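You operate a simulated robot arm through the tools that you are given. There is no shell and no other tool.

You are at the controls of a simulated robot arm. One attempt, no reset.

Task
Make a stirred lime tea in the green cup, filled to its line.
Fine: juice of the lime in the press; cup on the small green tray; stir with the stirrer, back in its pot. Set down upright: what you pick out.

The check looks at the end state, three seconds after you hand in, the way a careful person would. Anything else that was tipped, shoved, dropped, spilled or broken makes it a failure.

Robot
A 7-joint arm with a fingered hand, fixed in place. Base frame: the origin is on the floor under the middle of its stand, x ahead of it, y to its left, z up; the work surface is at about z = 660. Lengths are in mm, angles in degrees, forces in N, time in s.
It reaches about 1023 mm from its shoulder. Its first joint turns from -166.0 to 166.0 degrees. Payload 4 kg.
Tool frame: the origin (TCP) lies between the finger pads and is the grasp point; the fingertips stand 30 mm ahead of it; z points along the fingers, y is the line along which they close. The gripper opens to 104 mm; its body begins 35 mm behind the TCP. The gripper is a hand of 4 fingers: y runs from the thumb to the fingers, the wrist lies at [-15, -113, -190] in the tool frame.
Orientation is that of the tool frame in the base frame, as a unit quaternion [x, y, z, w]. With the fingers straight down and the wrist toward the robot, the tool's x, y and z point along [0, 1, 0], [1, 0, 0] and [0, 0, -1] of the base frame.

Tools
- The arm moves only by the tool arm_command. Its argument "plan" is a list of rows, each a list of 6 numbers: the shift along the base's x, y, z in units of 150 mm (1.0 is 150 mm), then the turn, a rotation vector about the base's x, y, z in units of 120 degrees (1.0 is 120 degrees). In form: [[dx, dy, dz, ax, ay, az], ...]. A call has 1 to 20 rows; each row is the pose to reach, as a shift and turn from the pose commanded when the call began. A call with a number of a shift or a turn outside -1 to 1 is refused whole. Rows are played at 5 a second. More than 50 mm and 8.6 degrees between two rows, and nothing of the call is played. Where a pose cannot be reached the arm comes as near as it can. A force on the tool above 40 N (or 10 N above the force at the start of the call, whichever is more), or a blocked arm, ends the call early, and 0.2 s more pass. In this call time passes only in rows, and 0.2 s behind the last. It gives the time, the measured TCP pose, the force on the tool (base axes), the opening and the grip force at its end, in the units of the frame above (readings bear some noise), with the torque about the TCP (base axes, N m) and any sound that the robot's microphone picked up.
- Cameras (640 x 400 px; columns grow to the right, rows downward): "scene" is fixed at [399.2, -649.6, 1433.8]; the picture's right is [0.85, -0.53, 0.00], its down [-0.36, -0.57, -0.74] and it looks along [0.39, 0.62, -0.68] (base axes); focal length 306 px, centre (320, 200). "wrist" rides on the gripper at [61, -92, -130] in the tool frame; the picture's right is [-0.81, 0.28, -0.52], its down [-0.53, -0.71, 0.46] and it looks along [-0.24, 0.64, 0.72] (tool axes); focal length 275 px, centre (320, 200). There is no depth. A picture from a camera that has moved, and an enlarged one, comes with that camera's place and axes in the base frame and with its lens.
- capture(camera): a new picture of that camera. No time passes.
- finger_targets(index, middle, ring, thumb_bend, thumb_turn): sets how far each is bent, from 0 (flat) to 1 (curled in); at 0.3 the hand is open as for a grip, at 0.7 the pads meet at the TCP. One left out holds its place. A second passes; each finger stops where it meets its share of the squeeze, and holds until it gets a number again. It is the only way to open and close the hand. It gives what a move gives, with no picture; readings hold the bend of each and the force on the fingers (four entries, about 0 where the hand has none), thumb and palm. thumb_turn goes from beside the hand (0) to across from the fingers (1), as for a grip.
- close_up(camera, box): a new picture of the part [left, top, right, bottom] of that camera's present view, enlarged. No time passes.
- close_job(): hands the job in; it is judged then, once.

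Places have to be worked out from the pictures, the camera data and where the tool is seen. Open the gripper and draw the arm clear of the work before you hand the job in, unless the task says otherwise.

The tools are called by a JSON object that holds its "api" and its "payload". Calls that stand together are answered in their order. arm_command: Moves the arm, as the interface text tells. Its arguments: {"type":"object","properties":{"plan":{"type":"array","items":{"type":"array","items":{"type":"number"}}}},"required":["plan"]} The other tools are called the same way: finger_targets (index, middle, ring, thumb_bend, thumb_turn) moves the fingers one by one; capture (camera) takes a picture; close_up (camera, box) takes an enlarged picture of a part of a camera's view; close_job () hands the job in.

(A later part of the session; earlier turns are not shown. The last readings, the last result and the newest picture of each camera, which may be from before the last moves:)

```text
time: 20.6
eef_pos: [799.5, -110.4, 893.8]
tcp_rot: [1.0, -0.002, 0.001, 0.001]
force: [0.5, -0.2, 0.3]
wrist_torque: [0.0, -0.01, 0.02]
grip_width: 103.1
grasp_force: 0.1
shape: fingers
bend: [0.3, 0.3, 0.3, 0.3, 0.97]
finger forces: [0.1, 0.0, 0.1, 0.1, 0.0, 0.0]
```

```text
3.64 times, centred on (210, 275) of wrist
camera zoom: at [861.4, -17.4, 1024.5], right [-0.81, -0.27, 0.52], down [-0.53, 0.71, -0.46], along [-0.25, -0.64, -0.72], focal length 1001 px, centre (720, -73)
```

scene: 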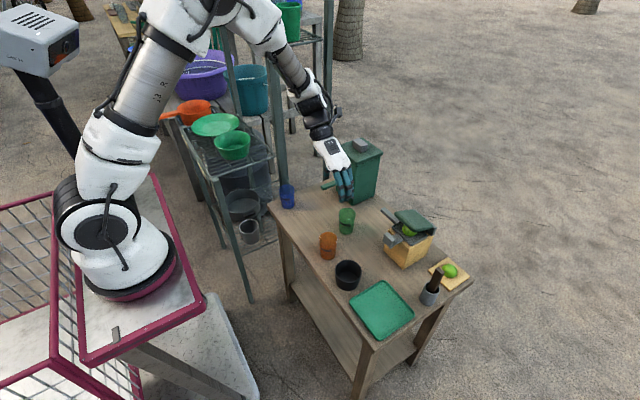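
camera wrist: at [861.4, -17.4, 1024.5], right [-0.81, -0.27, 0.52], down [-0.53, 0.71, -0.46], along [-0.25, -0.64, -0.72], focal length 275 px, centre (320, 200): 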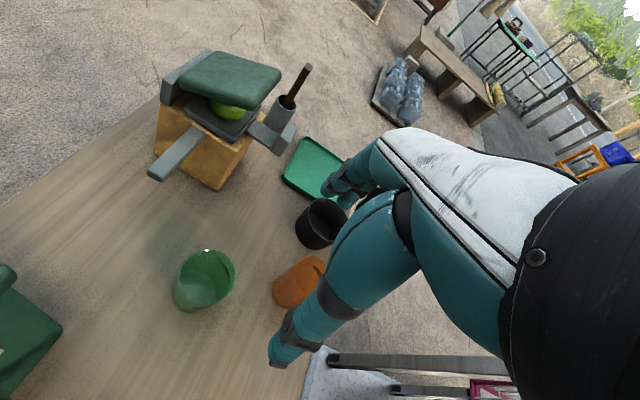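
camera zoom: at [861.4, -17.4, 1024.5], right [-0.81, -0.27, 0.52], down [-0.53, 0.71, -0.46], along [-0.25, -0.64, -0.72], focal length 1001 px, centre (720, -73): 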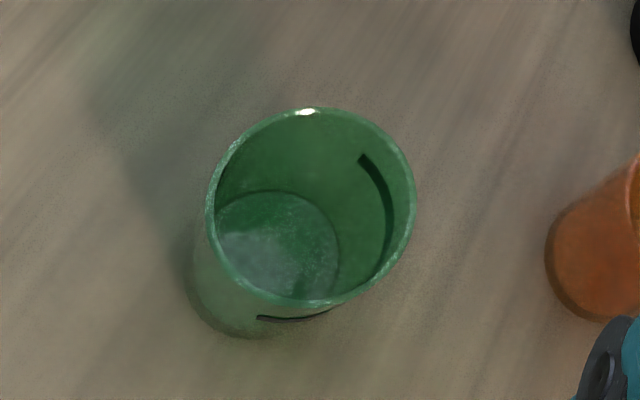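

The cup is at about (842, -113), and the index finger turns out to sit on the tool's -x side. Next I tilt the hand to about 20° below horizontal, behind and above the cup, so that it closes along y for a side grasp.

{"api": "arm_command", "payload": {"plan": [[-0.03, 0, 0, 0, -0.065, 0], [-0.06, 0, 0, 0, -0.13, 0], [-0.1, 0, -0.05, 0, -0.195, 0], [-0.14, 0, -0.1, 0, -0.26, 0], [-0.18, -0.01, -0.15, 0, -0.325, 0], [-0.22, -0.01, -0.2, 0, -0.39, 0], [-0.26, -0.02, -0.3, 0, -0.455, 0], [-0.3, -0.02, -0.4, 0, -0.52, 0], [-0.3, -0.02, -0.5, 0, -0.583, 0]]}}

{"api": "capture", "payload": {"camera": "scene"}}

{"api": "capture", "payload": {"camera": "wrist"}}

```text
time: 22.6
eef_pos: [754.0, -111.8, 817.7]
tcp_rot: [0.818, 0.0, 0.575, 0.001]
force: [0.0, -0.4, -0.4]
wrist_torque: [-0.02, -0.03, 0.0]
grip_width: 103.2
grasp_force: 0.1
shape: fingers
bend: [0.3, 0.3, 0.3, 0.3, 0.97]
finger forces: [0.0, 0.0, 0.1, 0.1, 0.0, 0.0]
out of reach, approached as far as the arm can: row 3
```

```text
taken
```

scene: 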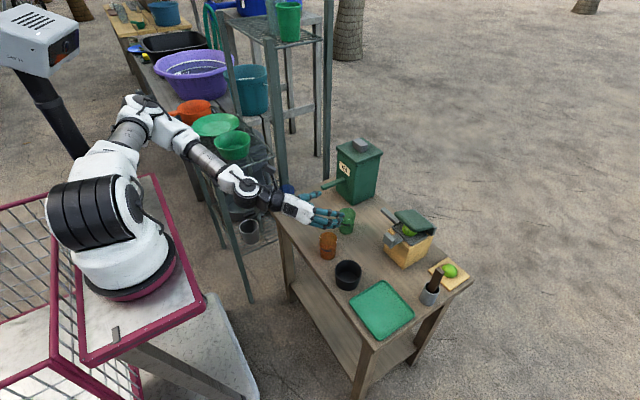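

```text
taken
camera wrist: at [653.3, -18.7, 920.2], right [-0.76, -0.27, -0.59], down [0.25, 0.71, -0.66], along [0.6, -0.65, -0.48], focal length 275 px, centre (320, 200)
```

wrist: 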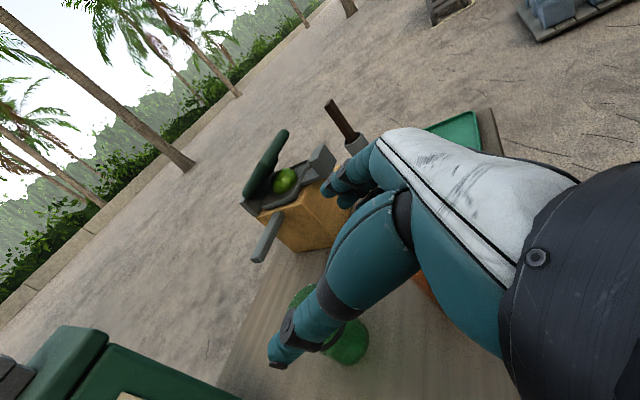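

The side pose was reached. I check the hand and cup up close before approaching.

{"api": "close_up", "payload": {"camera": "scene", "box": [260, 160, 400, 270]}}

```text
3.64 times, centred on (330, 215) of scene
camera zoom: at [399.2, -649.6, 1433.8], right [0.85, -0.53, 0.0], down [-0.36, -0.57, -0.74], along [0.39, 0.62, -0.68], focal length 1113 px, centre (284, 146)
```

zoom: 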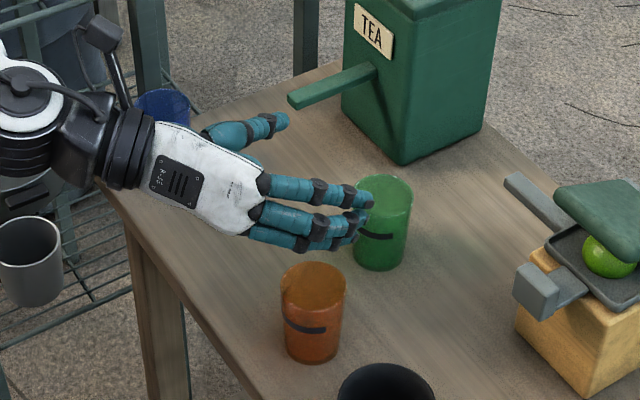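

In this pose the knuckles would come within a few millimetres of the orange cup at about (733, -165). So I tilt the hand steeper, to about 60° below horizontal, to grasp over it and move the green cup farther out first.

{"api": "arm_command", "payload": {"plan": [[0, 0, 0.05, 0, 0.067, 0], [0, 0, 0.1, 0, 0.133, 0], [0.08, 0, 0.1, 0, 0.2, 0], [0.15, 0, 0.05, 0, 0.267, 0], [0.24, 0, 0, 0, 0.333, 0]]}}

{"api": "close_up", "payload": {"camera": "scene", "box": [260, 160, 400, 270]}}

{"api": "capture", "payload": {"camera": "wrist"}}

```text
time: 23.8
eef_pos: [789.6, -111.5, 818.3]
tcp_rot: [0.966, 0.0, 0.258, 0.0]
force: [0.4, 0.5, 0.1]
wrist_torque: [-0.01, -0.02, -0.03]
grip_width: 103.4
grasp_force: 0.1
shape: fingers
bend: [0.3, 0.3, 0.3, 0.3, 0.97]
finger forces: [0.0, 0.0, 0.1, 0.0, 0.0, 0.0]
```

```text
3.64 times, centred on (330, 215) of scene
camera zoom: at [399.2, -649.6, 1433.8], right [0.85, -0.53, 0.0], down [-0.36, -0.57, -0.74], along [0.39, 0.62, -0.68], focal length 1113 px, centre (284, 146)
```

zoom: 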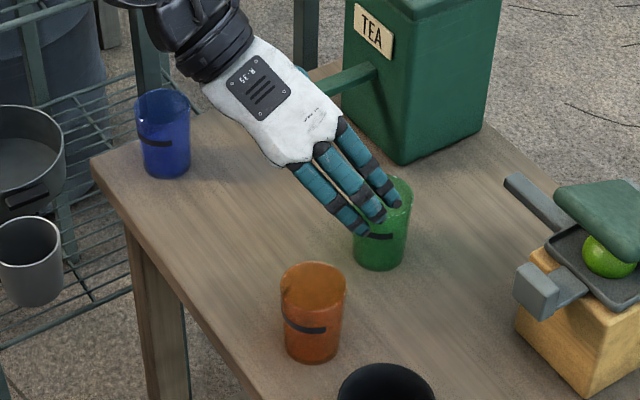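

```text
taken
camera wrist: at [777.7, -18.7, 961.1], right [-0.96, -0.27, 0.05], down [-0.23, 0.71, -0.66], along [0.15, -0.65, -0.75], focal length 275 px, centre (320, 200)
```

wrist: 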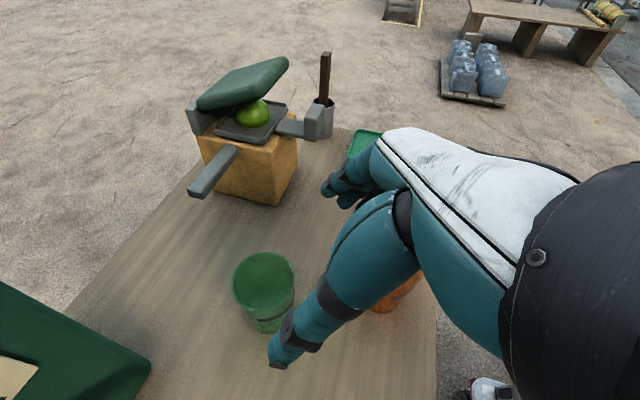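

The hand is now above and behind the cup with orange well clear below. I descend to about (829, -113, 709) with the fingers straddling the cup along y.

{"api": "arm_command", "payload": {"plan": [[0.13, -0.01, -0.1, 0, 0, 0], [0.26, -0.01, -0.25, 0, 0, 0], [0.26, -0.01, -0.45, 0, 0, 0], [0.26, -0.01, -0.6, 0, 0, 0], [0.26, -0.01, -0.68, 0, 0, 0], [0.26, -0.01, -0.725, 0, 0, 0]]}}

{"api": "close_up", "payload": {"camera": "scene", "box": [260, 160, 400, 270]}}

{"api": "capture", "payload": {"camera": "wrist"}}

```text
time: 25.2
eef_pos: [829.9, -114.0, 709.6]
tcp_rot: [0.966, -0.001, 0.259, 0.0]
force: [-0.3, -0.3, 0.5]
wrist_torque: [0.0, -0.05, -0.01]
grip_width: 103.6
grasp_force: 0.0
shape: fingers
bend: [0.3, 0.3, 0.3, 0.3, 0.97]
finger forces: [0.1, 0.0, 0.0, 0.0, 0.0, 0.1]
```

```text
3.64 times, centred on (330, 215) of scene
camera zoom: at [399.2, -649.6, 1433.8], right [0.85, -0.53, 0.0], down [-0.36, -0.57, -0.74], along [0.39, 0.62, -0.68], focal length 1113 px, centre (284, 146)
```

zoom: 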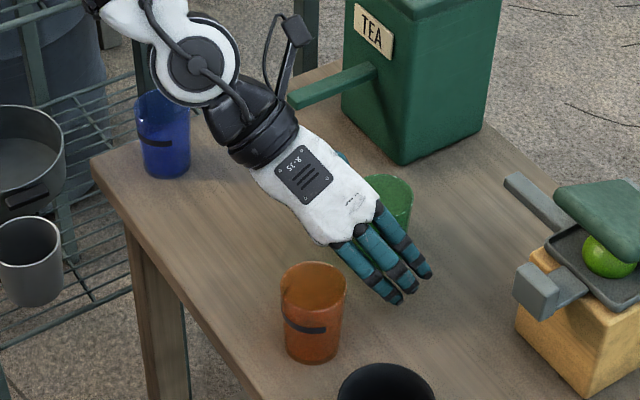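

```text
taken
camera wrist: at [817.7, -21.6, 852.7], right [-0.96, -0.27, 0.04], down [-0.23, 0.71, -0.66], along [0.15, -0.65, -0.75], focal length 275 px, centre (320, 200)
```

wrist: 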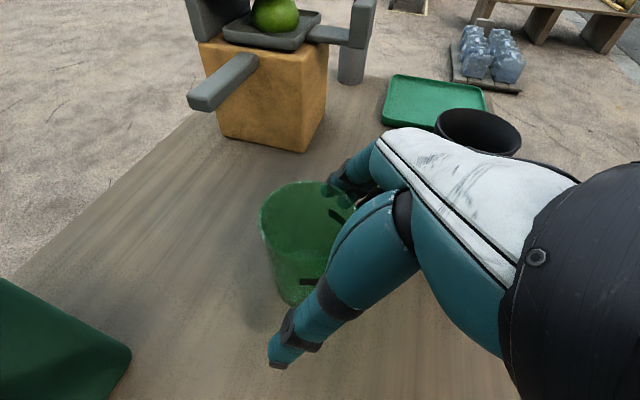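

The cup is straddled. I close the hand in steps.

{"api": "finger_targets", "payload": {"index": 0.48, "middle": 0.48, "ring": 0.48, "thumb_bend": 0.48}}

{"api": "finger_targets", "payload": {"index": 0.58, "middle": 0.58, "ring": 0.58, "thumb_bend": 0.56}}

{"api": "capture", "payload": {"camera": "wrist"}}

```text
time: 26.2
eef_pos: [829.6, -114.8, 709.2]
tcp_rot: [0.966, -0.001, 0.259, 0.001]
force: [0.6, -0.4, -0.5]
wrist_torque: [-0.03, 0.01, -0.02]
grip_width: 57.8
grasp_force: 0.0
shape: fingers
bend: [0.48, 0.48, 0.48, 0.48, 0.97]
finger forces: [0.0, 0.0, 0.0, 0.0, 0.0, 0.0]
```

```text
time: 27.2
eef_pos: [830.5, -115.1, 709.5]
tcp_rot: [0.966, 0.0, 0.259, 0.001]
force: [-0.7, 0.0, -0.7]
wrist_torque: [0.0, -0.04, 0.0]
grip_width: 46.1
grasp_force: 3.8
shape: fingers
bend: [0.53, 0.56, 0.57, 0.53, 0.97]
finger forces: [3.0, 1.2, 0.0, 0.1, 4.0, 0.1]
```

```text
taken
camera wrist: at [817.7, -21.7, 852.9], right [-0.96, -0.27, 0.04], down [-0.23, 0.71, -0.66], along [0.15, -0.65, -0.75], focal length 275 px, centre (320, 200)
```

wrist: 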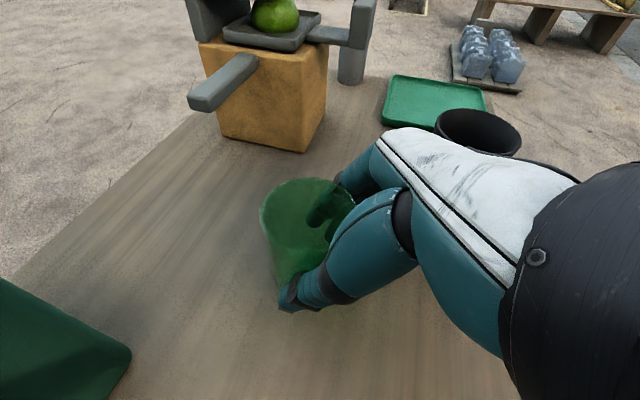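

The cup is held by index, middle and thumb. I lift it 15 mm, carry it 55 mm outward, and set it down again.

{"api": "arm_command", "payload": {"plan": [[0, 0, 0.1, 0, 0, 0], [0.18, 0, 0.1, 0, 0, 0], [0.36, 0, 0.1, 0, 0, 0], [0.36, 0, 0.05, 0, 0, 0], [0.36, 0, 0.005, 0, 0, 0]]}}

{"api": "capture", "payload": {"camera": "wrist"}}

{"api": "close_up", "payload": {"camera": "scene", "box": [280, 160, 420, 270]}}

```text
time: 28.4
eef_pos: [884.5, -115.8, 710.0]
tcp_rot: [0.966, -0.001, 0.259, 0.0]
force: [-0.6, -0.6, -1.0]
wrist_torque: [-0.02, -0.02, 0.01]
grip_width: 45.7
grasp_force: 4.6
shape: fingers
bend: [0.53, 0.56, 0.57, 0.53, 0.97]
finger forces: [3.1, 1.1, 0.0, 0.2, 4.0, 0.0]
```

```text
taken
camera wrist: at [872.4, -22.0, 853.8], right [-0.96, -0.27, 0.04], down [-0.23, 0.71, -0.66], along [0.15, -0.65, -0.75], focal length 275 px, centre (320, 200)
```

wrist: 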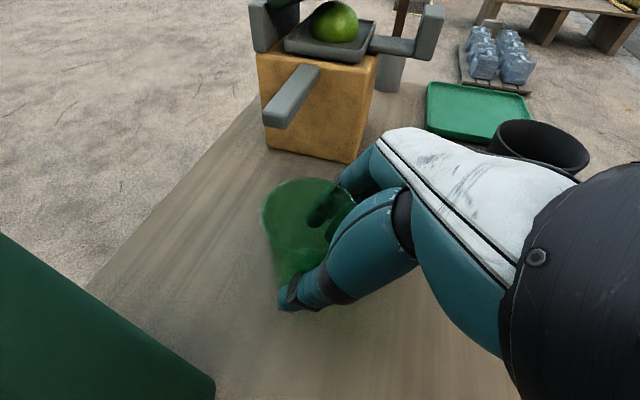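

```text
3.64 times, centred on (350, 215) of scene
camera zoom: at [399.2, -649.6, 1433.8], right [0.85, -0.53, 0.0], down [-0.36, -0.57, -0.74], along [0.39, 0.62, -0.68], focal length 1113 px, centre (211, 146)
```

zoom: 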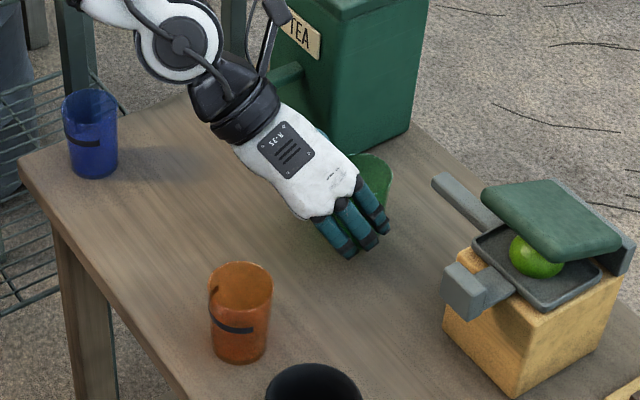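

The cup stands at about (897, -114), well clear of everything. I open the hand and retreat up and back.

{"api": "finger_targets", "payload": {"index": 0.49, "middle": 0.5, "ring": 0.5, "thumb_bend": 0.48}}

{"api": "finger_targets", "payload": {"index": 0.3, "middle": 0.3, "ring": 0.3, "thumb_bend": 0.3}}

{"api": "arm_command", "payload": {"plan": [[-0.1, 0, 0.17, 0, 0, 0], [-0.2, 0, 0.35, 0, 0, 0], [-0.3, 0, 0.52, 0, 0, 0], [-0.5, 0, 0.7, 0, 0, 0], [-0.7, 0, 0.8, 0, 0, 0]]}}

{"api": "capture", "payload": {"camera": "wrist"}}

{"api": "capture", "payload": {"camera": "scene"}}

```text
time: 29.4
eef_pos: [884.0, -115.4, 710.7]
tcp_rot: [0.966, 0.0, 0.259, 0.001]
force: [0.0, -0.2, -0.2]
wrist_torque: [0.0, -0.04, -0.04]
grip_width: 55.4
grasp_force: 0.0
shape: fingers
bend: [0.49, 0.5, 0.5, 0.48, 0.97]
finger forces: [0.1, 0.0, 0.1, 0.1, 0.0, 0.1]
```

```text
time: 30.4
eef_pos: [883.9, -114.7, 709.5]
tcp_rot: [0.966, -0.001, 0.259, 0.0]
force: [-0.3, 0.6, -0.1]
wrist_torque: [0.01, 0.02, 0.0]
grip_width: 102.4
grasp_force: 0.1
shape: fingers
bend: [0.3, 0.3, 0.3, 0.3, 0.97]
finger forces: [0.0, 0.0, 0.0, 0.0, 0.1, 0.0]
```

```text
time: 31.6
eef_pos: [779.0, -114.2, 829.9]
tcp_rot: [0.966, -0.001, 0.259, 0.001]
force: [-0.1, 0.3, -0.2]
wrist_torque: [0.0, 0.0, 0.0]
grip_width: 102.7
grasp_force: 0.0
shape: fingers
bend: [0.3, 0.3, 0.3, 0.3, 0.97]
finger forces: [0.0, 0.0, 0.0, 0.0, 0.1, 0.0]
```

```text
taken
camera wrist: at [767.6, -21.1, 973.6], right [-0.96, -0.27, 0.04], down [-0.23, 0.71, -0.66], along [0.15, -0.65, -0.75], focal length 275 px, centre (320, 200)
```

wrist: 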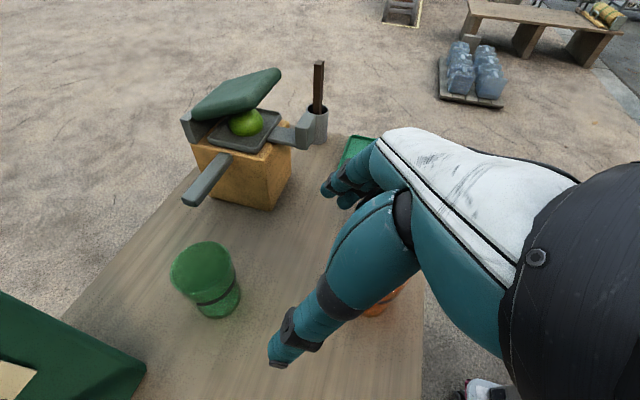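

```text
taken
```

scene: 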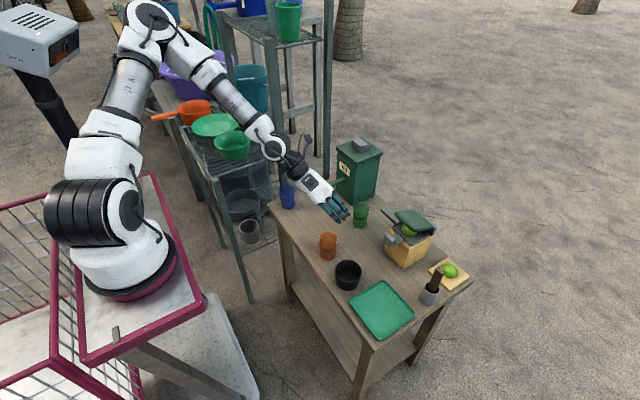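

The cup stands upright. I enlarge both views to pin down the cup and the press spout more exactly.

{"api": "close_up", "payload": {"camera": "wrist", "box": [150, 60, 350, 330]}}

{"api": "close_up", "payload": {"camera": "scene", "box": [340, 190, 440, 270]}}

```text
1.48 times, centred on (250, 195) of wrist
camera zoom: at [767.6, -21.1, 973.6], right [-0.96, -0.27, 0.04], down [-0.23, 0.71, -0.66], along [0.15, -0.65, -0.75], focal length 408 px, centre (424, 207)
```

zoom: 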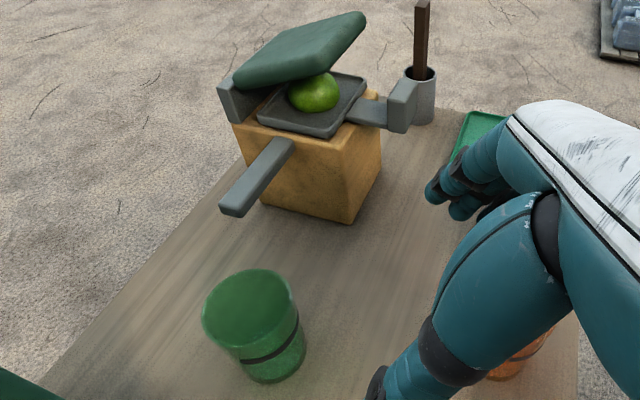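

```text
5.00 times, centred on (390, 230) of scene
camera zoom: at [399.2, -649.6, 1433.8], right [0.85, -0.53, 0.0], down [-0.36, -0.57, -0.74], along [0.39, 0.62, -0.68], focal length 1530 px, centre (-30, 50)
```

zoom: 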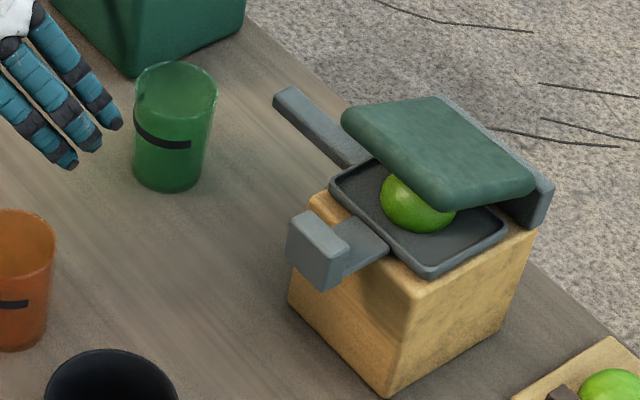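

Cup is at (898, -113), the press spout tip is about (934, -173, 756), and the press face is at y≈-249. I narrow the hand a bit and tilt it back to 20° below horizontal for the side grasp.

{"api": "finger_targets", "payload": {"index": 0.4, "middle": 0.4, "ring": 0.4, "thumb_bend": 0.4}}

{"api": "arm_command", "payload": {"plan": [[0, 0, 0, 0, -0.067, 0], [0, 0, 0, 0, -0.133, 0], [0.02, 0, 0, 0, -0.2, 0], [0.04, 0, -0.1, 0, -0.267, 0], [0.08, 0.01, -0.2, 0, -0.333, 0]]}}

{"api": "capture", "payload": {"camera": "wrist"}}

{"api": "close_up", "payload": {"camera": "scene", "box": [270, 160, 430, 280]}}

```text
time: 32.6
eef_pos: [780.6, -113.2, 829.0]
tcp_rot: [0.966, -0.001, 0.259, 0.001]
force: [-0.2, -0.1, 0.5]
wrist_torque: [-0.02, -0.04, -0.01]
grip_width: 78.3
grasp_force: 0.0
shape: fingers
bend: [0.4, 0.4, 0.4, 0.4, 0.97]
finger forces: [0.0, 0.0, 0.1, 0.0, 0.0, 0.0]
```

```text
time: 33.8
eef_pos: [789.5, -111.1, 800.7]
tcp_rot: [0.819, -0.001, 0.574, 0.001]
force: [-0.4, 0.2, 0.2]
wrist_torque: [-0.01, 0.05, -0.02]
grip_width: 78.6
grasp_force: 0.2
shape: fingers
bend: [0.4, 0.4, 0.4, 0.4, 0.97]
finger forces: [0.1, 0.0, 0.1, 0.0, 0.1, 0.0]
```

```text
taken
camera wrist: at [688.8, -18.9, 902.0], right [-0.76, -0.27, -0.59], down [0.25, 0.71, -0.66], along [0.6, -0.65, -0.48], focal length 275 px, centre (320, 200)
```

wrist: 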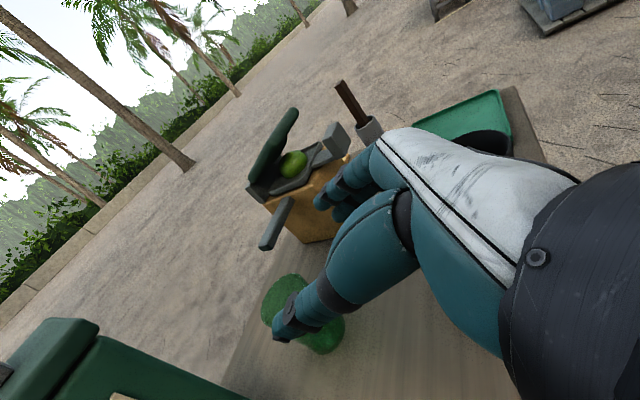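

```text
3.33 times, centred on (350, 220) of scene
camera zoom: at [399.2, -649.6, 1433.8], right [0.85, -0.53, 0.0], down [-0.36, -0.57, -0.74], along [0.39, 0.62, -0.68], focal length 1020 px, centre (220, 133)
```

zoom: 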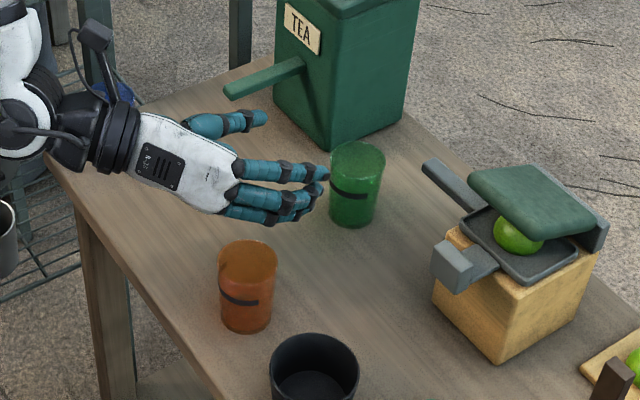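

The narrowed hand clears the cup by about 10 mm per side. I move forward above the rim height first and then check.

{"api": "arm_command", "payload": {"plan": [[0.2, -0.005, -0.02, 0, 0, 0], [0.4, -0.01, -0.04, 0, 0, 0], [0.6, -0.015, -0.06, 0, 0, 0], [0.667, -0.015, -0.07, 0, 0, 0]]}}

{"api": "capture", "payload": {"camera": "wrist"}}

{"api": "close_up", "payload": {"camera": "scene", "box": [270, 160, 430, 280]}}

```text
time: 34.8
eef_pos: [890.3, -113.6, 790.3]
tcp_rot: [0.819, 0.0, 0.574, 0.0]
force: [-0.5, -0.2, -0.4]
wrist_torque: [0.03, 0.03, -0.03]
grip_width: 78.6
grasp_force: 0.2
shape: fingers
bend: [0.4, 0.4, 0.4, 0.4, 0.97]
finger forces: [0.0, 0.1, 0.1, 0.0, 0.0, 0.1]
```

```text
taken
camera wrist: at [789.4, -20.8, 892.8], right [-0.76, -0.27, -0.58], down [0.25, 0.71, -0.66], along [0.6, -0.65, -0.48], focal length 275 px, centre (320, 200)
```

wrist: 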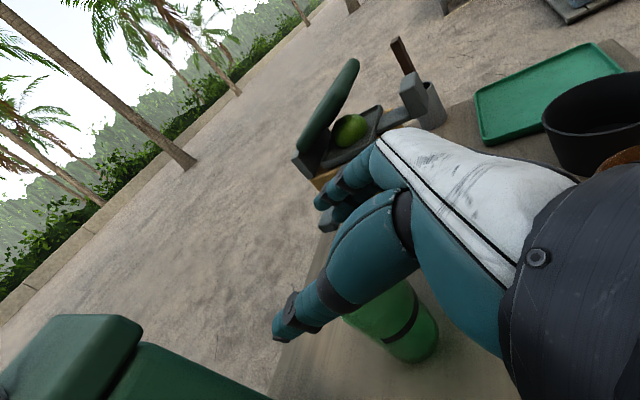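

```text
3.33 times, centred on (350, 220) of scene
camera zoom: at [399.2, -649.6, 1433.8], right [0.85, -0.53, 0.0], down [-0.36, -0.57, -0.74], along [0.39, 0.62, -0.68], focal length 1020 px, centre (220, 133)
```

zoom: 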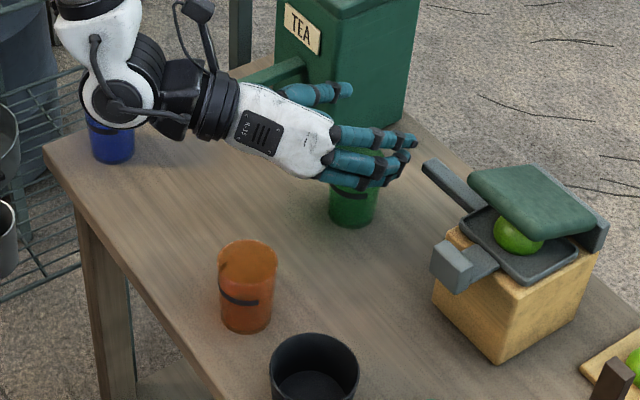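

The cup sits between thumb and fingers, below the hand. I lower straight down to about z=707 in small steps.

{"api": "arm_command", "payload": {"plan": [[0, 0, -0.15, 0, 0, 0], [0, 0, -0.3, 0, 0, 0], [0, 0, -0.42, 0, 0, 0], [0, 0, -0.5, 0, 0, 0], [0, 0, -0.55, 0, 0, 0]]}}

{"api": "capture", "payload": {"camera": "wrist"}}

{"api": "close_up", "payload": {"camera": "scene", "box": [270, 160, 430, 280]}}

```text
time: 36.0
eef_pos: [889.6, -115.1, 706.8]
tcp_rot: [0.819, 0.0, 0.573, 0.0]
force: [-1.0, 0.4, -0.3]
wrist_torque: [-0.03, -0.01, -0.02]
grip_width: 78.1
grasp_force: 0.0
shape: fingers
bend: [0.4, 0.4, 0.4, 0.4, 0.97]
finger forces: [0.1, 0.0, 0.0, 0.0, 0.0, 0.0]
```

```text
taken
camera wrist: at [788.1, -22.8, 808.6], right [-0.76, -0.27, -0.58], down [0.25, 0.71, -0.66], along [0.6, -0.65, -0.48], focal length 275 px, centre (320, 200)
```

wrist: 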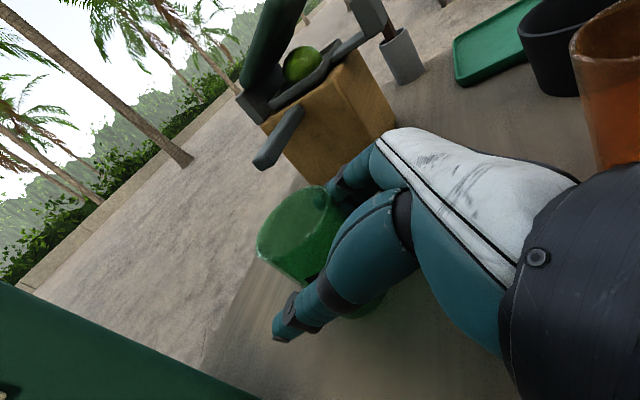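

```text
3.33 times, centred on (350, 220) of scene
camera zoom: at [399.2, -649.6, 1433.8], right [0.85, -0.53, 0.0], down [-0.36, -0.57, -0.74], along [0.39, 0.62, -0.68], focal length 1020 px, centre (220, 133)
```

zoom: 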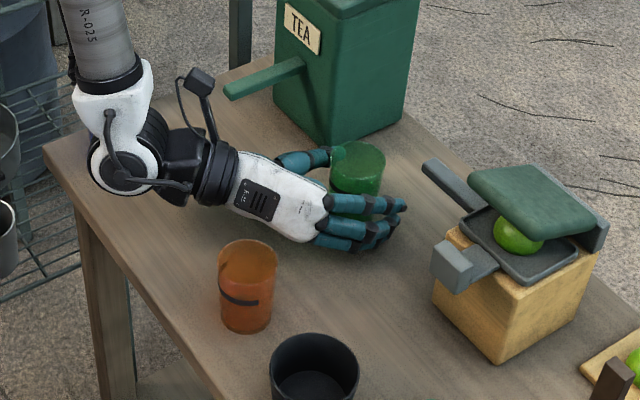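

The cup is well placed between thumb and fingers, with the fingertips off the table. I close on it.

{"api": "finger_targets", "payload": {"index": 0.48, "middle": 0.48, "ring": 0.48, "thumb_bend": 0.48}}

{"api": "finger_targets", "payload": {"index": 0.58, "middle": 0.58, "ring": 0.58, "thumb_bend": 0.56}}

{"api": "capture", "payload": {"camera": "wrist"}}

{"api": "close_up", "payload": {"camera": "scene", "box": [330, 180, 430, 250]}}

```text
time: 37.0
eef_pos: [888.5, -116.0, 706.2]
tcp_rot: [0.819, -0.001, 0.574, 0.002]
force: [-0.2, 0.3, 1.0]
wrist_torque: [0.0, 0.03, -0.03]
grip_width: 58.1
grasp_force: 0.0
shape: fingers
bend: [0.48, 0.48, 0.48, 0.48, 0.97]
finger forces: [0.0, 0.0, 0.1, 0.1, 0.1, 0.0]
```

```text
time: 38.0
eef_pos: [889.3, -116.4, 706.2]
tcp_rot: [0.819, 0.0, 0.574, 0.001]
force: [0.4, 0.1, 0.2]
wrist_torque: [-0.03, 0.02, 0.0]
grip_width: 45.7
grasp_force: 5.9
shape: fingers
bend: [0.54, 0.56, 0.55, 0.53, 0.97]
finger forces: [2.9, 1.0, 1.7, 0.0, 5.6, 0.0]
```

```text
taken
camera wrist: at [788.2, -22.8, 808.8], right [-0.76, -0.27, -0.58], down [0.25, 0.71, -0.66], along [0.6, -0.65, -0.48], focal length 275 px, centre (320, 200)
```

wrist: 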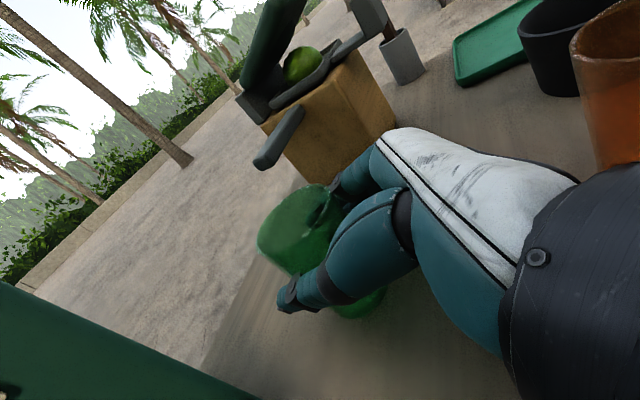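

```text
5.71 times, centred on (380, 215) of scene
camera zoom: at [399.2, -649.6, 1433.8], right [0.85, -0.53, 0.0], down [-0.36, -0.57, -0.74], along [0.39, 0.62, -0.68], focal length 1749 px, centre (-23, 114)
```

zoom: 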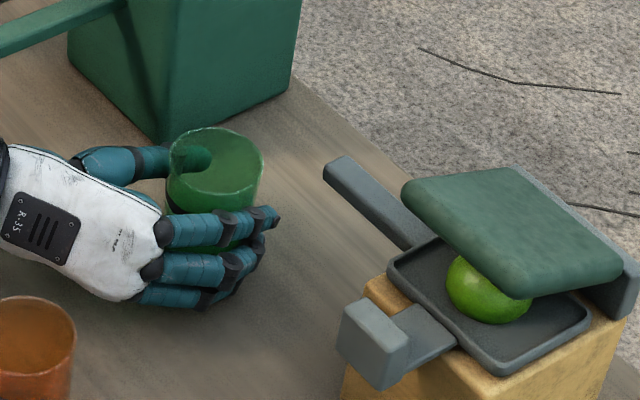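

The grip is firm with all fingers. I zoom on the spout from this low viewpoint to check the vertical clearance before sliding the cup under it.

{"api": "close_up", "payload": {"camera": "wrist", "box": [230, 80, 330, 190]}}

{"api": "close_up", "payload": {"camera": "scene", "box": [370, 200, 410, 230]}}

```text
3.64 times, centred on (280, 135) of wrist
camera zoom: at [788.2, -22.8, 808.8], right [-0.76, -0.27, -0.58], down [0.25, 0.71, -0.66], along [0.6, -0.65, -0.48], focal length 1001 px, centre (466, 436)
```

zoom: 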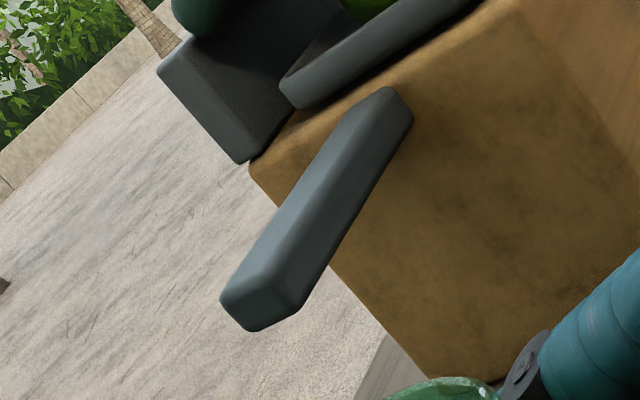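

```text
13.33 times, centred on (390, 215) of scene
camera zoom: at [399.2, -649.6, 1433.8], right [0.85, -0.53, 0.0], down [-0.36, -0.57, -0.74], along [0.39, 0.62, -0.68], focal length 4081 px, centre (-613, 0)
```

zoom: 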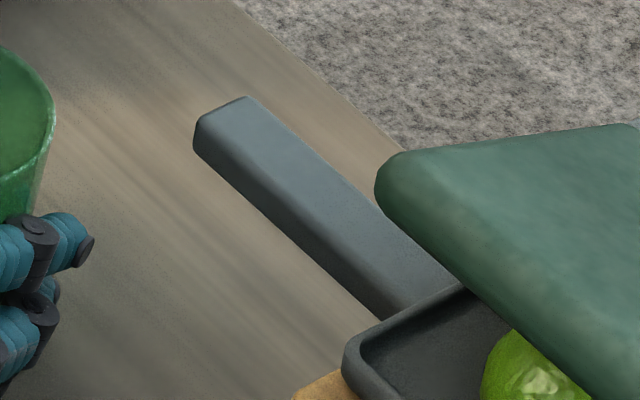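

The spout's underside looks to be at about z=744 with its centreline near x=940. I zoom in on the held cup to see exactly where it sits relative to the hand.

{"api": "close_up", "payload": {"camera": "wrist", "box": [240, 160, 400, 330]}}

```text
2.35 times, centred on (320, 245) of wrist
camera zoom: at [788.2, -22.8, 808.8], right [-0.76, -0.27, -0.58], down [0.25, 0.71, -0.66], along [0.6, -0.65, -0.48], focal length 648 px, centre (320, 94)
```

zoom: 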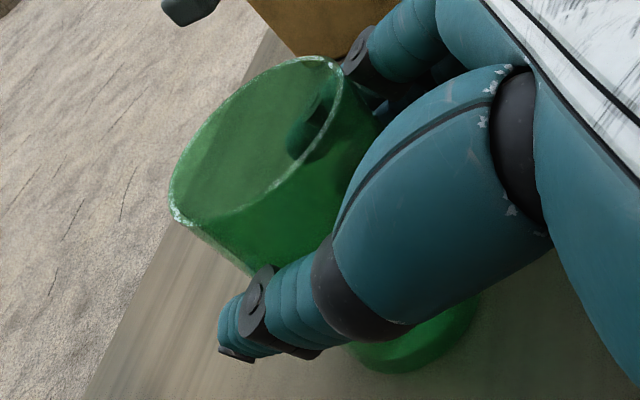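

The cup centre is at (897.5, -113), so I need a shift of about (+42, -62) to bring it under the spout tip at (940, -172). I lift 3 mm, move forward, then slide sideways.

{"api": "arm_command", "payload": {"plan": [[0, 0, 0.022, 0, 0, 0], [0.14, 0, 0.022, 0, 0, 0], [0.283, 0, 0.022, 0, 0, 0], [0.283, -0.12, 0.022, 0, 0, 0], [0.283, -0.22, 0.022, 0, 0, 0], [0.283, -0.32, 0.022, 0, 0, 0], [0.283, -0.4, 0.022, 0, 0, 0]]}}

{"api": "capture", "payload": {"camera": "wrist"}}

{"api": "close_up", "payload": {"camera": "scene", "box": [330, 180, 450, 270]}}

```text
time: 39.6
eef_pos: [933.9, -174.1, 711.8]
tcp_rot: [0.819, 0.001, 0.574, 0.001]
force: [0.2, 0.4, 0.1]
wrist_torque: [-0.01, 0.0, 0.02]
grip_width: 45.5
grasp_force: 5.5
shape: fingers
bend: [0.54, 0.56, 0.55, 0.53, 0.97]
finger forces: [3.0, 1.0, 1.5, 0.0, 5.6, 0.0]
```

```text
taken
camera wrist: at [832.3, -81.3, 814.0], right [-0.76, -0.27, -0.58], down [0.25, 0.71, -0.66], along [0.6, -0.65, -0.48], focal length 275 px, centre (320, 200)
```

wrist: 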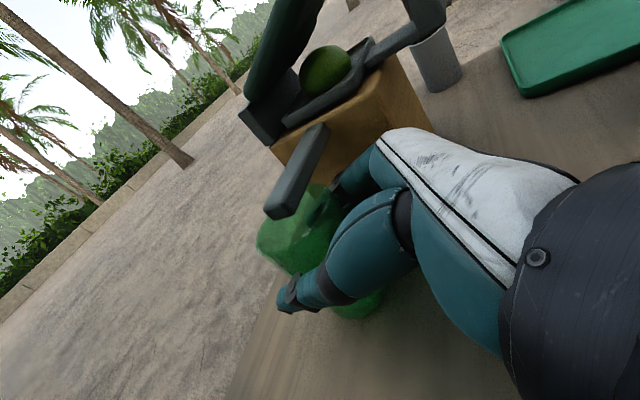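

```text
4.44 times, centred on (390, 225) of scene
camera zoom: at [399.2, -649.6, 1433.8], right [0.85, -0.53, 0.0], down [-0.36, -0.57, -0.74], along [0.39, 0.62, -0.68], focal length 1360 px, centre (9, 89)
```

zoom: 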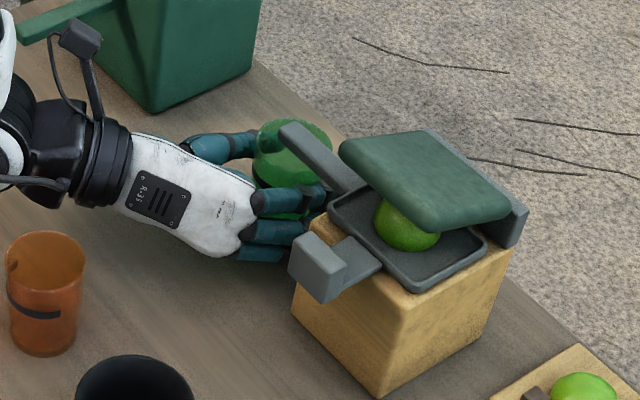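

The cup is now under the spout. I zoom in on the spout tip relative to the rim from both cameras.

{"api": "close_up", "payload": {"camera": "wrist", "box": [230, 100, 370, 330]}}

{"api": "close_up", "payload": {"camera": "scene", "box": [360, 190, 420, 240]}}

```text
1.74 times, centred on (300, 215) of wrist
camera zoom: at [832.3, -81.3, 814.0], right [-0.76, -0.27, -0.58], down [0.25, 0.71, -0.66], along [0.6, -0.65, -0.48], focal length 479 px, centre (355, 174)
```

zoom: 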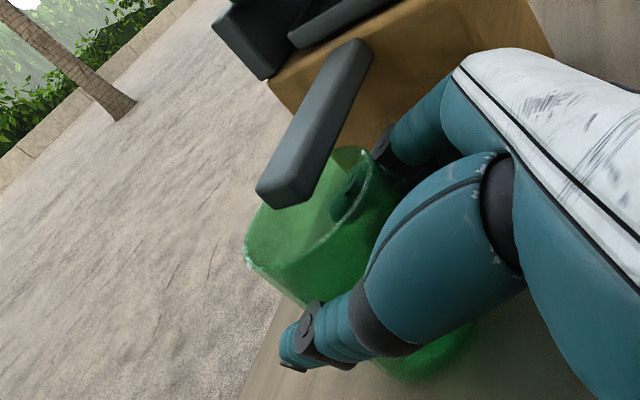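

```text
8.00 times, centred on (390, 215) of scene
camera zoom: at [399.2, -649.6, 1433.8], right [0.85, -0.53, 0.0], down [-0.36, -0.57, -0.74], along [0.39, 0.62, -0.68], focal length 2448 px, centre (-240, 80)
```

zoom: 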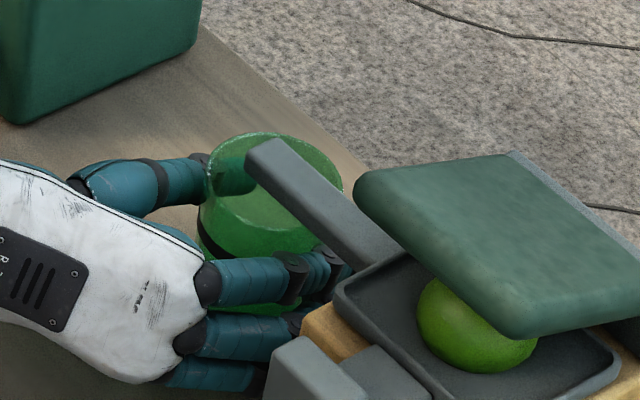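

The spout tip is right over the middle of the cup mouth. I nudge the cup 4 mm further under and set it down gently.

{"api": "arm_command", "payload": {"plan": [[0, -0.027, 0, 0, 0, 0], [0, -0.027, -0.012, 0, 0, 0], [0, -0.027, -0.022, 0, 0, 0], [0, -0.027, -0.027, 0, 0, 0]]}}

{"api": "close_up", "payload": {"camera": "scene", "box": [360, 190, 420, 240]}}

```text
time: 40.6
eef_pos: [933.1, -178.5, 706.4]
tcp_rot: [0.819, -0.001, 0.574, 0.0]
force: [-0.3, -1.6, -0.9]
wrist_torque: [-0.03, 0.01, 0.0]
grip_width: 45.1
grasp_force: 5.2
shape: fingers
bend: [0.54, 0.56, 0.55, 0.53, 0.97]
finger forces: [3.1, 1.0, 1.6, 0.0, 5.4, 0.0]
```

```text
8.00 times, centred on (390, 215) of scene
camera zoom: at [399.2, -649.6, 1433.8], right [0.85, -0.53, 0.0], down [-0.36, -0.57, -0.74], along [0.39, 0.62, -0.68], focal length 2448 px, centre (-240, 80)
```

zoom: 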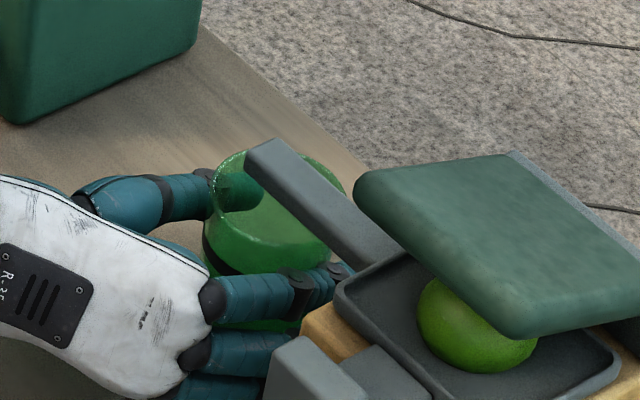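

The cup rests on the table under the spout. I open the fingers slightly in two steps.

{"api": "finger_targets", "payload": {"index": 0.5, "middle": 0.5, "ring": 0.5, "thumb_bend": 0.49}}

{"api": "finger_targets", "payload": {"index": 0.42, "middle": 0.42, "ring": 0.42, "thumb_bend": 0.4}}

{"api": "close_up", "payload": {"camera": "scene", "box": [340, 190, 430, 260]}}

{"api": "capture", "payload": {"camera": "wrist"}}

```text
time: 41.6
eef_pos: [933.4, -177.9, 707.1]
tcp_rot: [0.819, 0.0, 0.574, 0.0]
force: [0.3, -1.0, 0.6]
wrist_torque: [-0.02, -0.01, 0.0]
grip_width: 53.0
grasp_force: 0.1
shape: fingers
bend: [0.5, 0.5, 0.5, 0.49, 0.97]
finger forces: [0.1, 0.0, 0.0, 0.0, 0.0, 0.0]
```

```text
time: 42.6
eef_pos: [933.6, -178.6, 706.9]
tcp_rot: [0.819, -0.001, 0.573, 0.0]
force: [0.7, 0.2, 0.3]
wrist_torque: [-0.05, -0.03, 0.02]
grip_width: 75.2
grasp_force: 0.1
shape: fingers
bend: [0.42, 0.42, 0.42, 0.4, 0.97]
finger forces: [0.0, 0.0, 0.1, 0.1, 0.0, 0.1]
```

```text
5.71 times, centred on (385, 225) of scene
camera zoom: at [399.2, -649.6, 1433.8], right [0.85, -0.53, 0.0], down [-0.36, -0.57, -0.74], along [0.39, 0.62, -0.68], focal length 1749 px, centre (-51, 57)
```

zoom: 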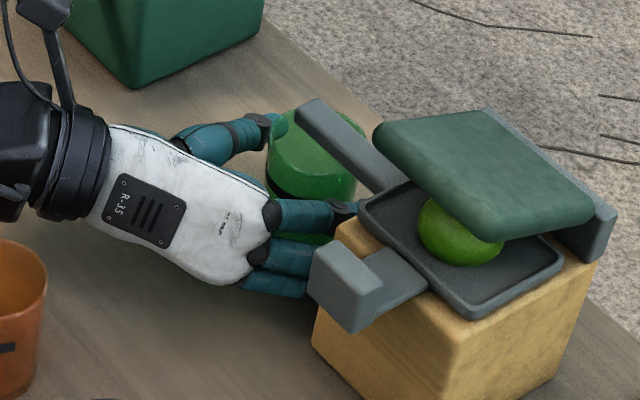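

```text
taken
camera wrist: at [831.9, -85.6, 809.0], right [-0.76, -0.27, -0.58], down [0.25, 0.71, -0.66], along [0.6, -0.65, -0.48], focal length 275 px, centre (320, 200)
```

wrist: 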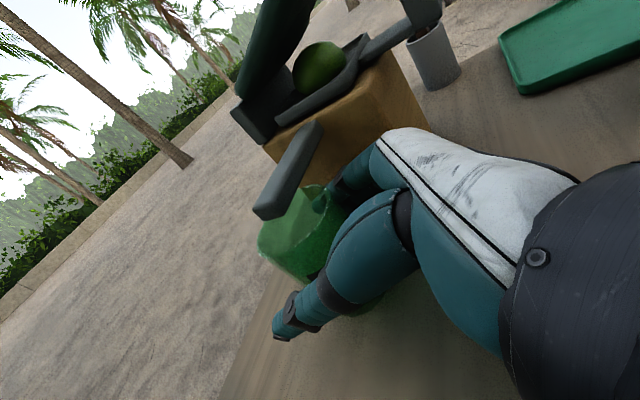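

The fingers are clear of the cup. I withdraw along the finger direction by 40 mm, then rise straight up to stay clear of the orange cup and the spout.

{"api": "arm_command", "payload": {"plan": [[-0.07, 0, 0.02, 0, 0, 0], [-0.14, 0, 0.04, 0, 0, 0], [-0.21, 0, 0.07, 0, 0, 0], [-0.28, 0, 0.1, 0, 0, 0], [-0.29, 0, 0.25, 0, 0, 0], [-0.3, 0.02, 0.45, 0, 0, 0], [-0.35, 0.05, 0.7, 0, 0, 0]]}}

{"api": "capture", "payload": {"camera": "wrist"}}

{"api": "close_up", "payload": {"camera": "scene", "box": [320, 180, 450, 270]}}

```text
time: 44.2
eef_pos: [882.5, -172.3, 813.0]
tcp_rot: [0.819, 0.0, 0.573, 0.0]
force: [0.2, -0.3, 0.2]
wrist_torque: [0.03, 0.0, 0.05]
grip_width: 74.9
grasp_force: 0.1
shape: fingers
bend: [0.42, 0.42, 0.42, 0.4, 0.97]
finger forces: [0.0, 0.0, 0.1, 0.0, 0.0, 0.0]
```

```text
taken
camera wrist: at [780.4, -79.2, 915.7], right [-0.76, -0.27, -0.58], down [0.25, 0.71, -0.66], along [0.6, -0.65, -0.48], focal length 275 px, centre (320, 200)
```

wrist: 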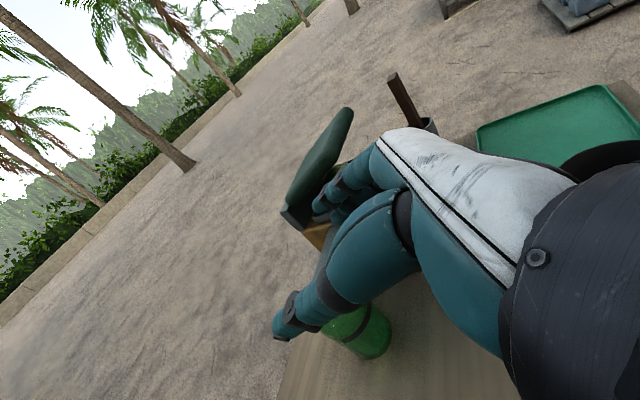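

```text
4.44 times, centred on (385, 225) of scene
camera zoom: at [399.2, -649.6, 1433.8], right [0.85, -0.53, 0.0], down [-0.36, -0.57, -0.74], along [0.39, 0.62, -0.68], focal length 1360 px, centre (31, 89)
```

zoom: 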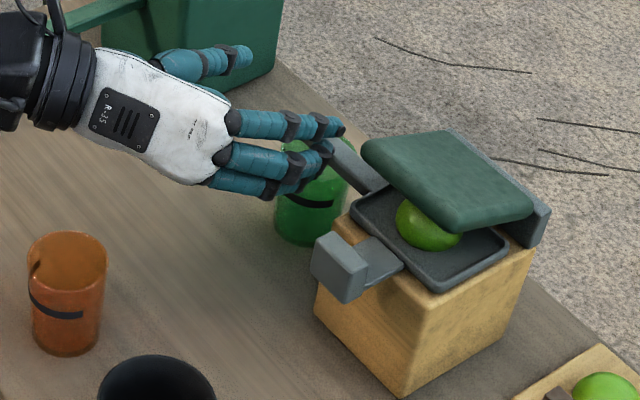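

The cup stands under the spout and the hand is clear. I rise and rotate the hand back to pointing straight down above the workspace, ready to push on the lid.

{"api": "arm_command", "payload": {"plan": [[-0.1, 0, 0.2, 0, 0, 0], [-0.15, 0, 0.45, 0, 0, 0], [-0.2, 0, 0.7, 0, 0.065, 0], [-0.2, 0, 0.8, 0, 0.13, 0], [-0.2, 0, 0.85, 0, 0.195, 0], [-0.2, 0, 0.9, 0, 0.26, 0], [-0.2, 0, 0.9, 0, 0.325, 0], [-0.2, 0, 0.9, 0, 0.39, 0], [-0.2, 0, 0.9, 0, 0.455, 0], [-0.2, 0, 0.9, 0, 0.52, 0], [-0.2, 0, 0.9, 0, 0.583, 0]]}}

{"api": "capture", "payload": {"camera": "wrist"}}

{"api": "capture", "payload": {"camera": "scene"}}

```text
time: 46.6
eef_pos: [849.9, -171.3, 946.6]
tcp_rot: [1.0, 0.0, -0.001, 0.001]
force: [0.0, -0.1, -0.2]
wrist_torque: [0.0, -0.02, 0.03]
grip_width: 74.9
grasp_force: 0.0
shape: fingers
bend: [0.42, 0.42, 0.42, 0.4, 0.97]
finger forces: [0.0, 0.0, 0.0, 0.0, 0.0, 0.0]
```

```text
taken
camera wrist: at [912.2, -78.6, 1076.4], right [-0.81, -0.27, 0.52], down [-0.53, 0.71, -0.45], along [-0.25, -0.65, -0.72], focal length 275 px, centre (320, 200)
```

wrist: 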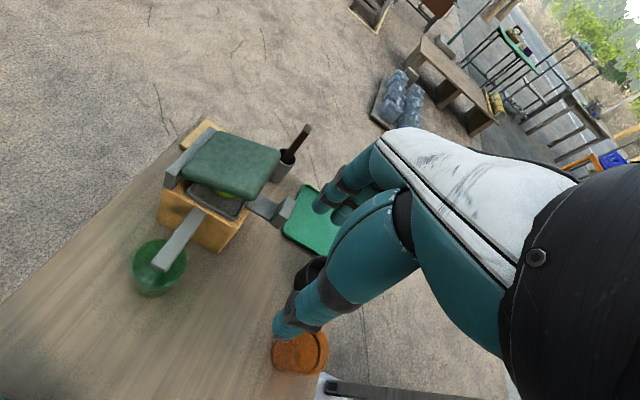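

```text
taken
```

scene: 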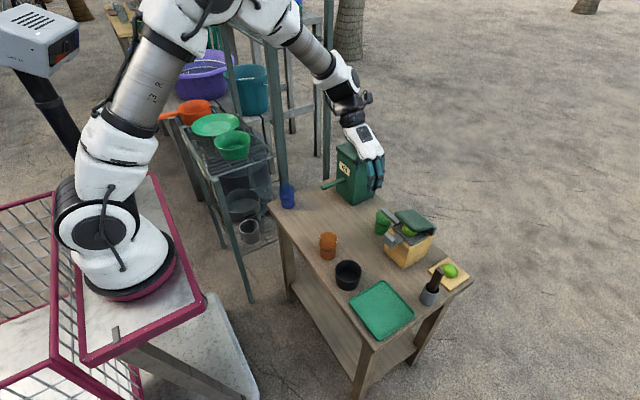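

Both views are clear now, so I check the alignment of the cup under the spout and examine the press lid and lever from this side.

{"api": "close_up", "payload": {"camera": "wrist", "box": [110, 110, 330, 310]}}

{"api": "close_up", "payload": {"camera": "scene", "box": [365, 195, 455, 275]}}

```text
2.00 times, centred on (220, 210) of wrist
camera zoom: at [912.2, -78.6, 1076.4], right [-0.81, -0.27, 0.52], down [-0.53, 0.71, -0.45], along [-0.25, -0.65, -0.72], focal length 551 px, centre (520, 180)
```

zoom: 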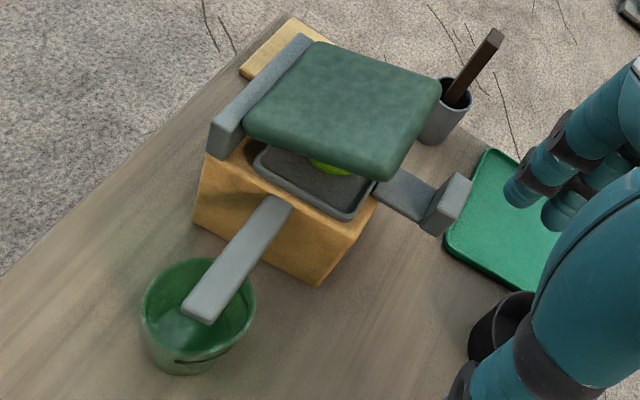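

```text
5.00 times, centred on (410, 235) of scene
camera zoom: at [399.2, -649.6, 1433.8], right [0.85, -0.53, 0.0], down [-0.36, -0.57, -0.74], along [0.39, 0.62, -0.68], focal length 1530 px, centre (-130, 25)
```

zoom: 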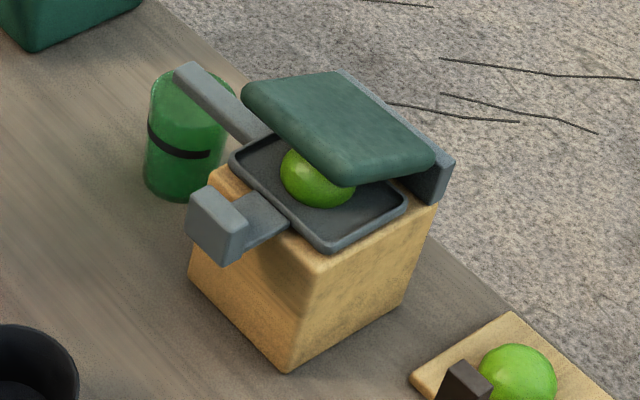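

The spout tip is centred over the cup mouth. For pushing I curl the hand into a fist here at a safe height and see what shape it takes.

{"api": "finger_targets", "payload": {"index": 1.0, "middle": 1.0, "ring": 1.0, "thumb_bend": 0.3, "thumb_turn": 0.3}}

{"api": "capture", "payload": {"camera": "wrist"}}

{"api": "close_up", "payload": {"camera": "scene", "box": [320, 70, 430, 220]}}

```text
time: 47.6
eef_pos: [851.7, -171.4, 945.9]
tcp_rot: [1.0, 0.0, 0.0, 0.001]
force: [0.0, -0.3, 0.3]
wrist_torque: [-0.02, -0.02, -0.02]
grip_width: 82.1
grasp_force: 0.0
shape: fingers
bend: [1.0, 1.0, 1.0, 0.3, 0.29]
finger forces: [0.0, 0.0, 0.0, 0.0, 0.0, 0.1]
```

```text
taken
camera wrist: at [912.2, -78.7, 1076.7], right [-0.81, -0.27, 0.52], down [-0.53, 0.71, -0.46], along [-0.24, -0.65, -0.72], focal length 275 px, centre (320, 200)
```

wrist: 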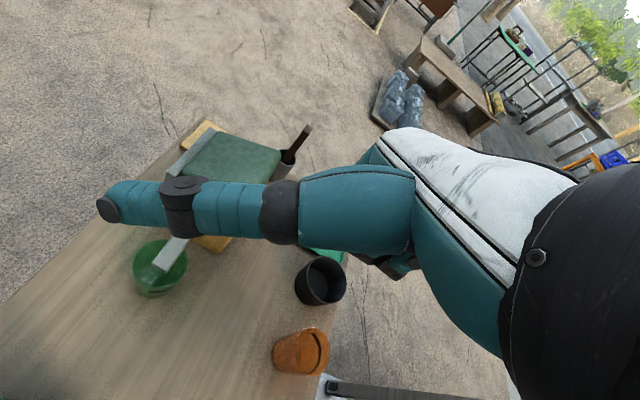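

```text
2.67 times, centred on (375, 145) of scene
camera zoom: at [399.2, -649.6, 1433.8], right [0.85, -0.53, 0.0], down [-0.36, -0.57, -0.74], along [0.39, 0.62, -0.68], focal length 816 px, centre (173, 347)
```

zoom: 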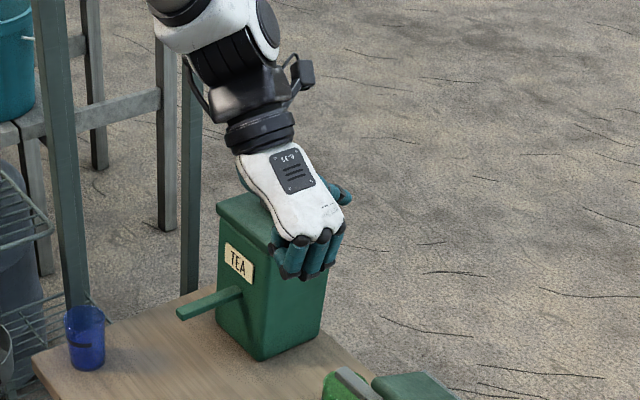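

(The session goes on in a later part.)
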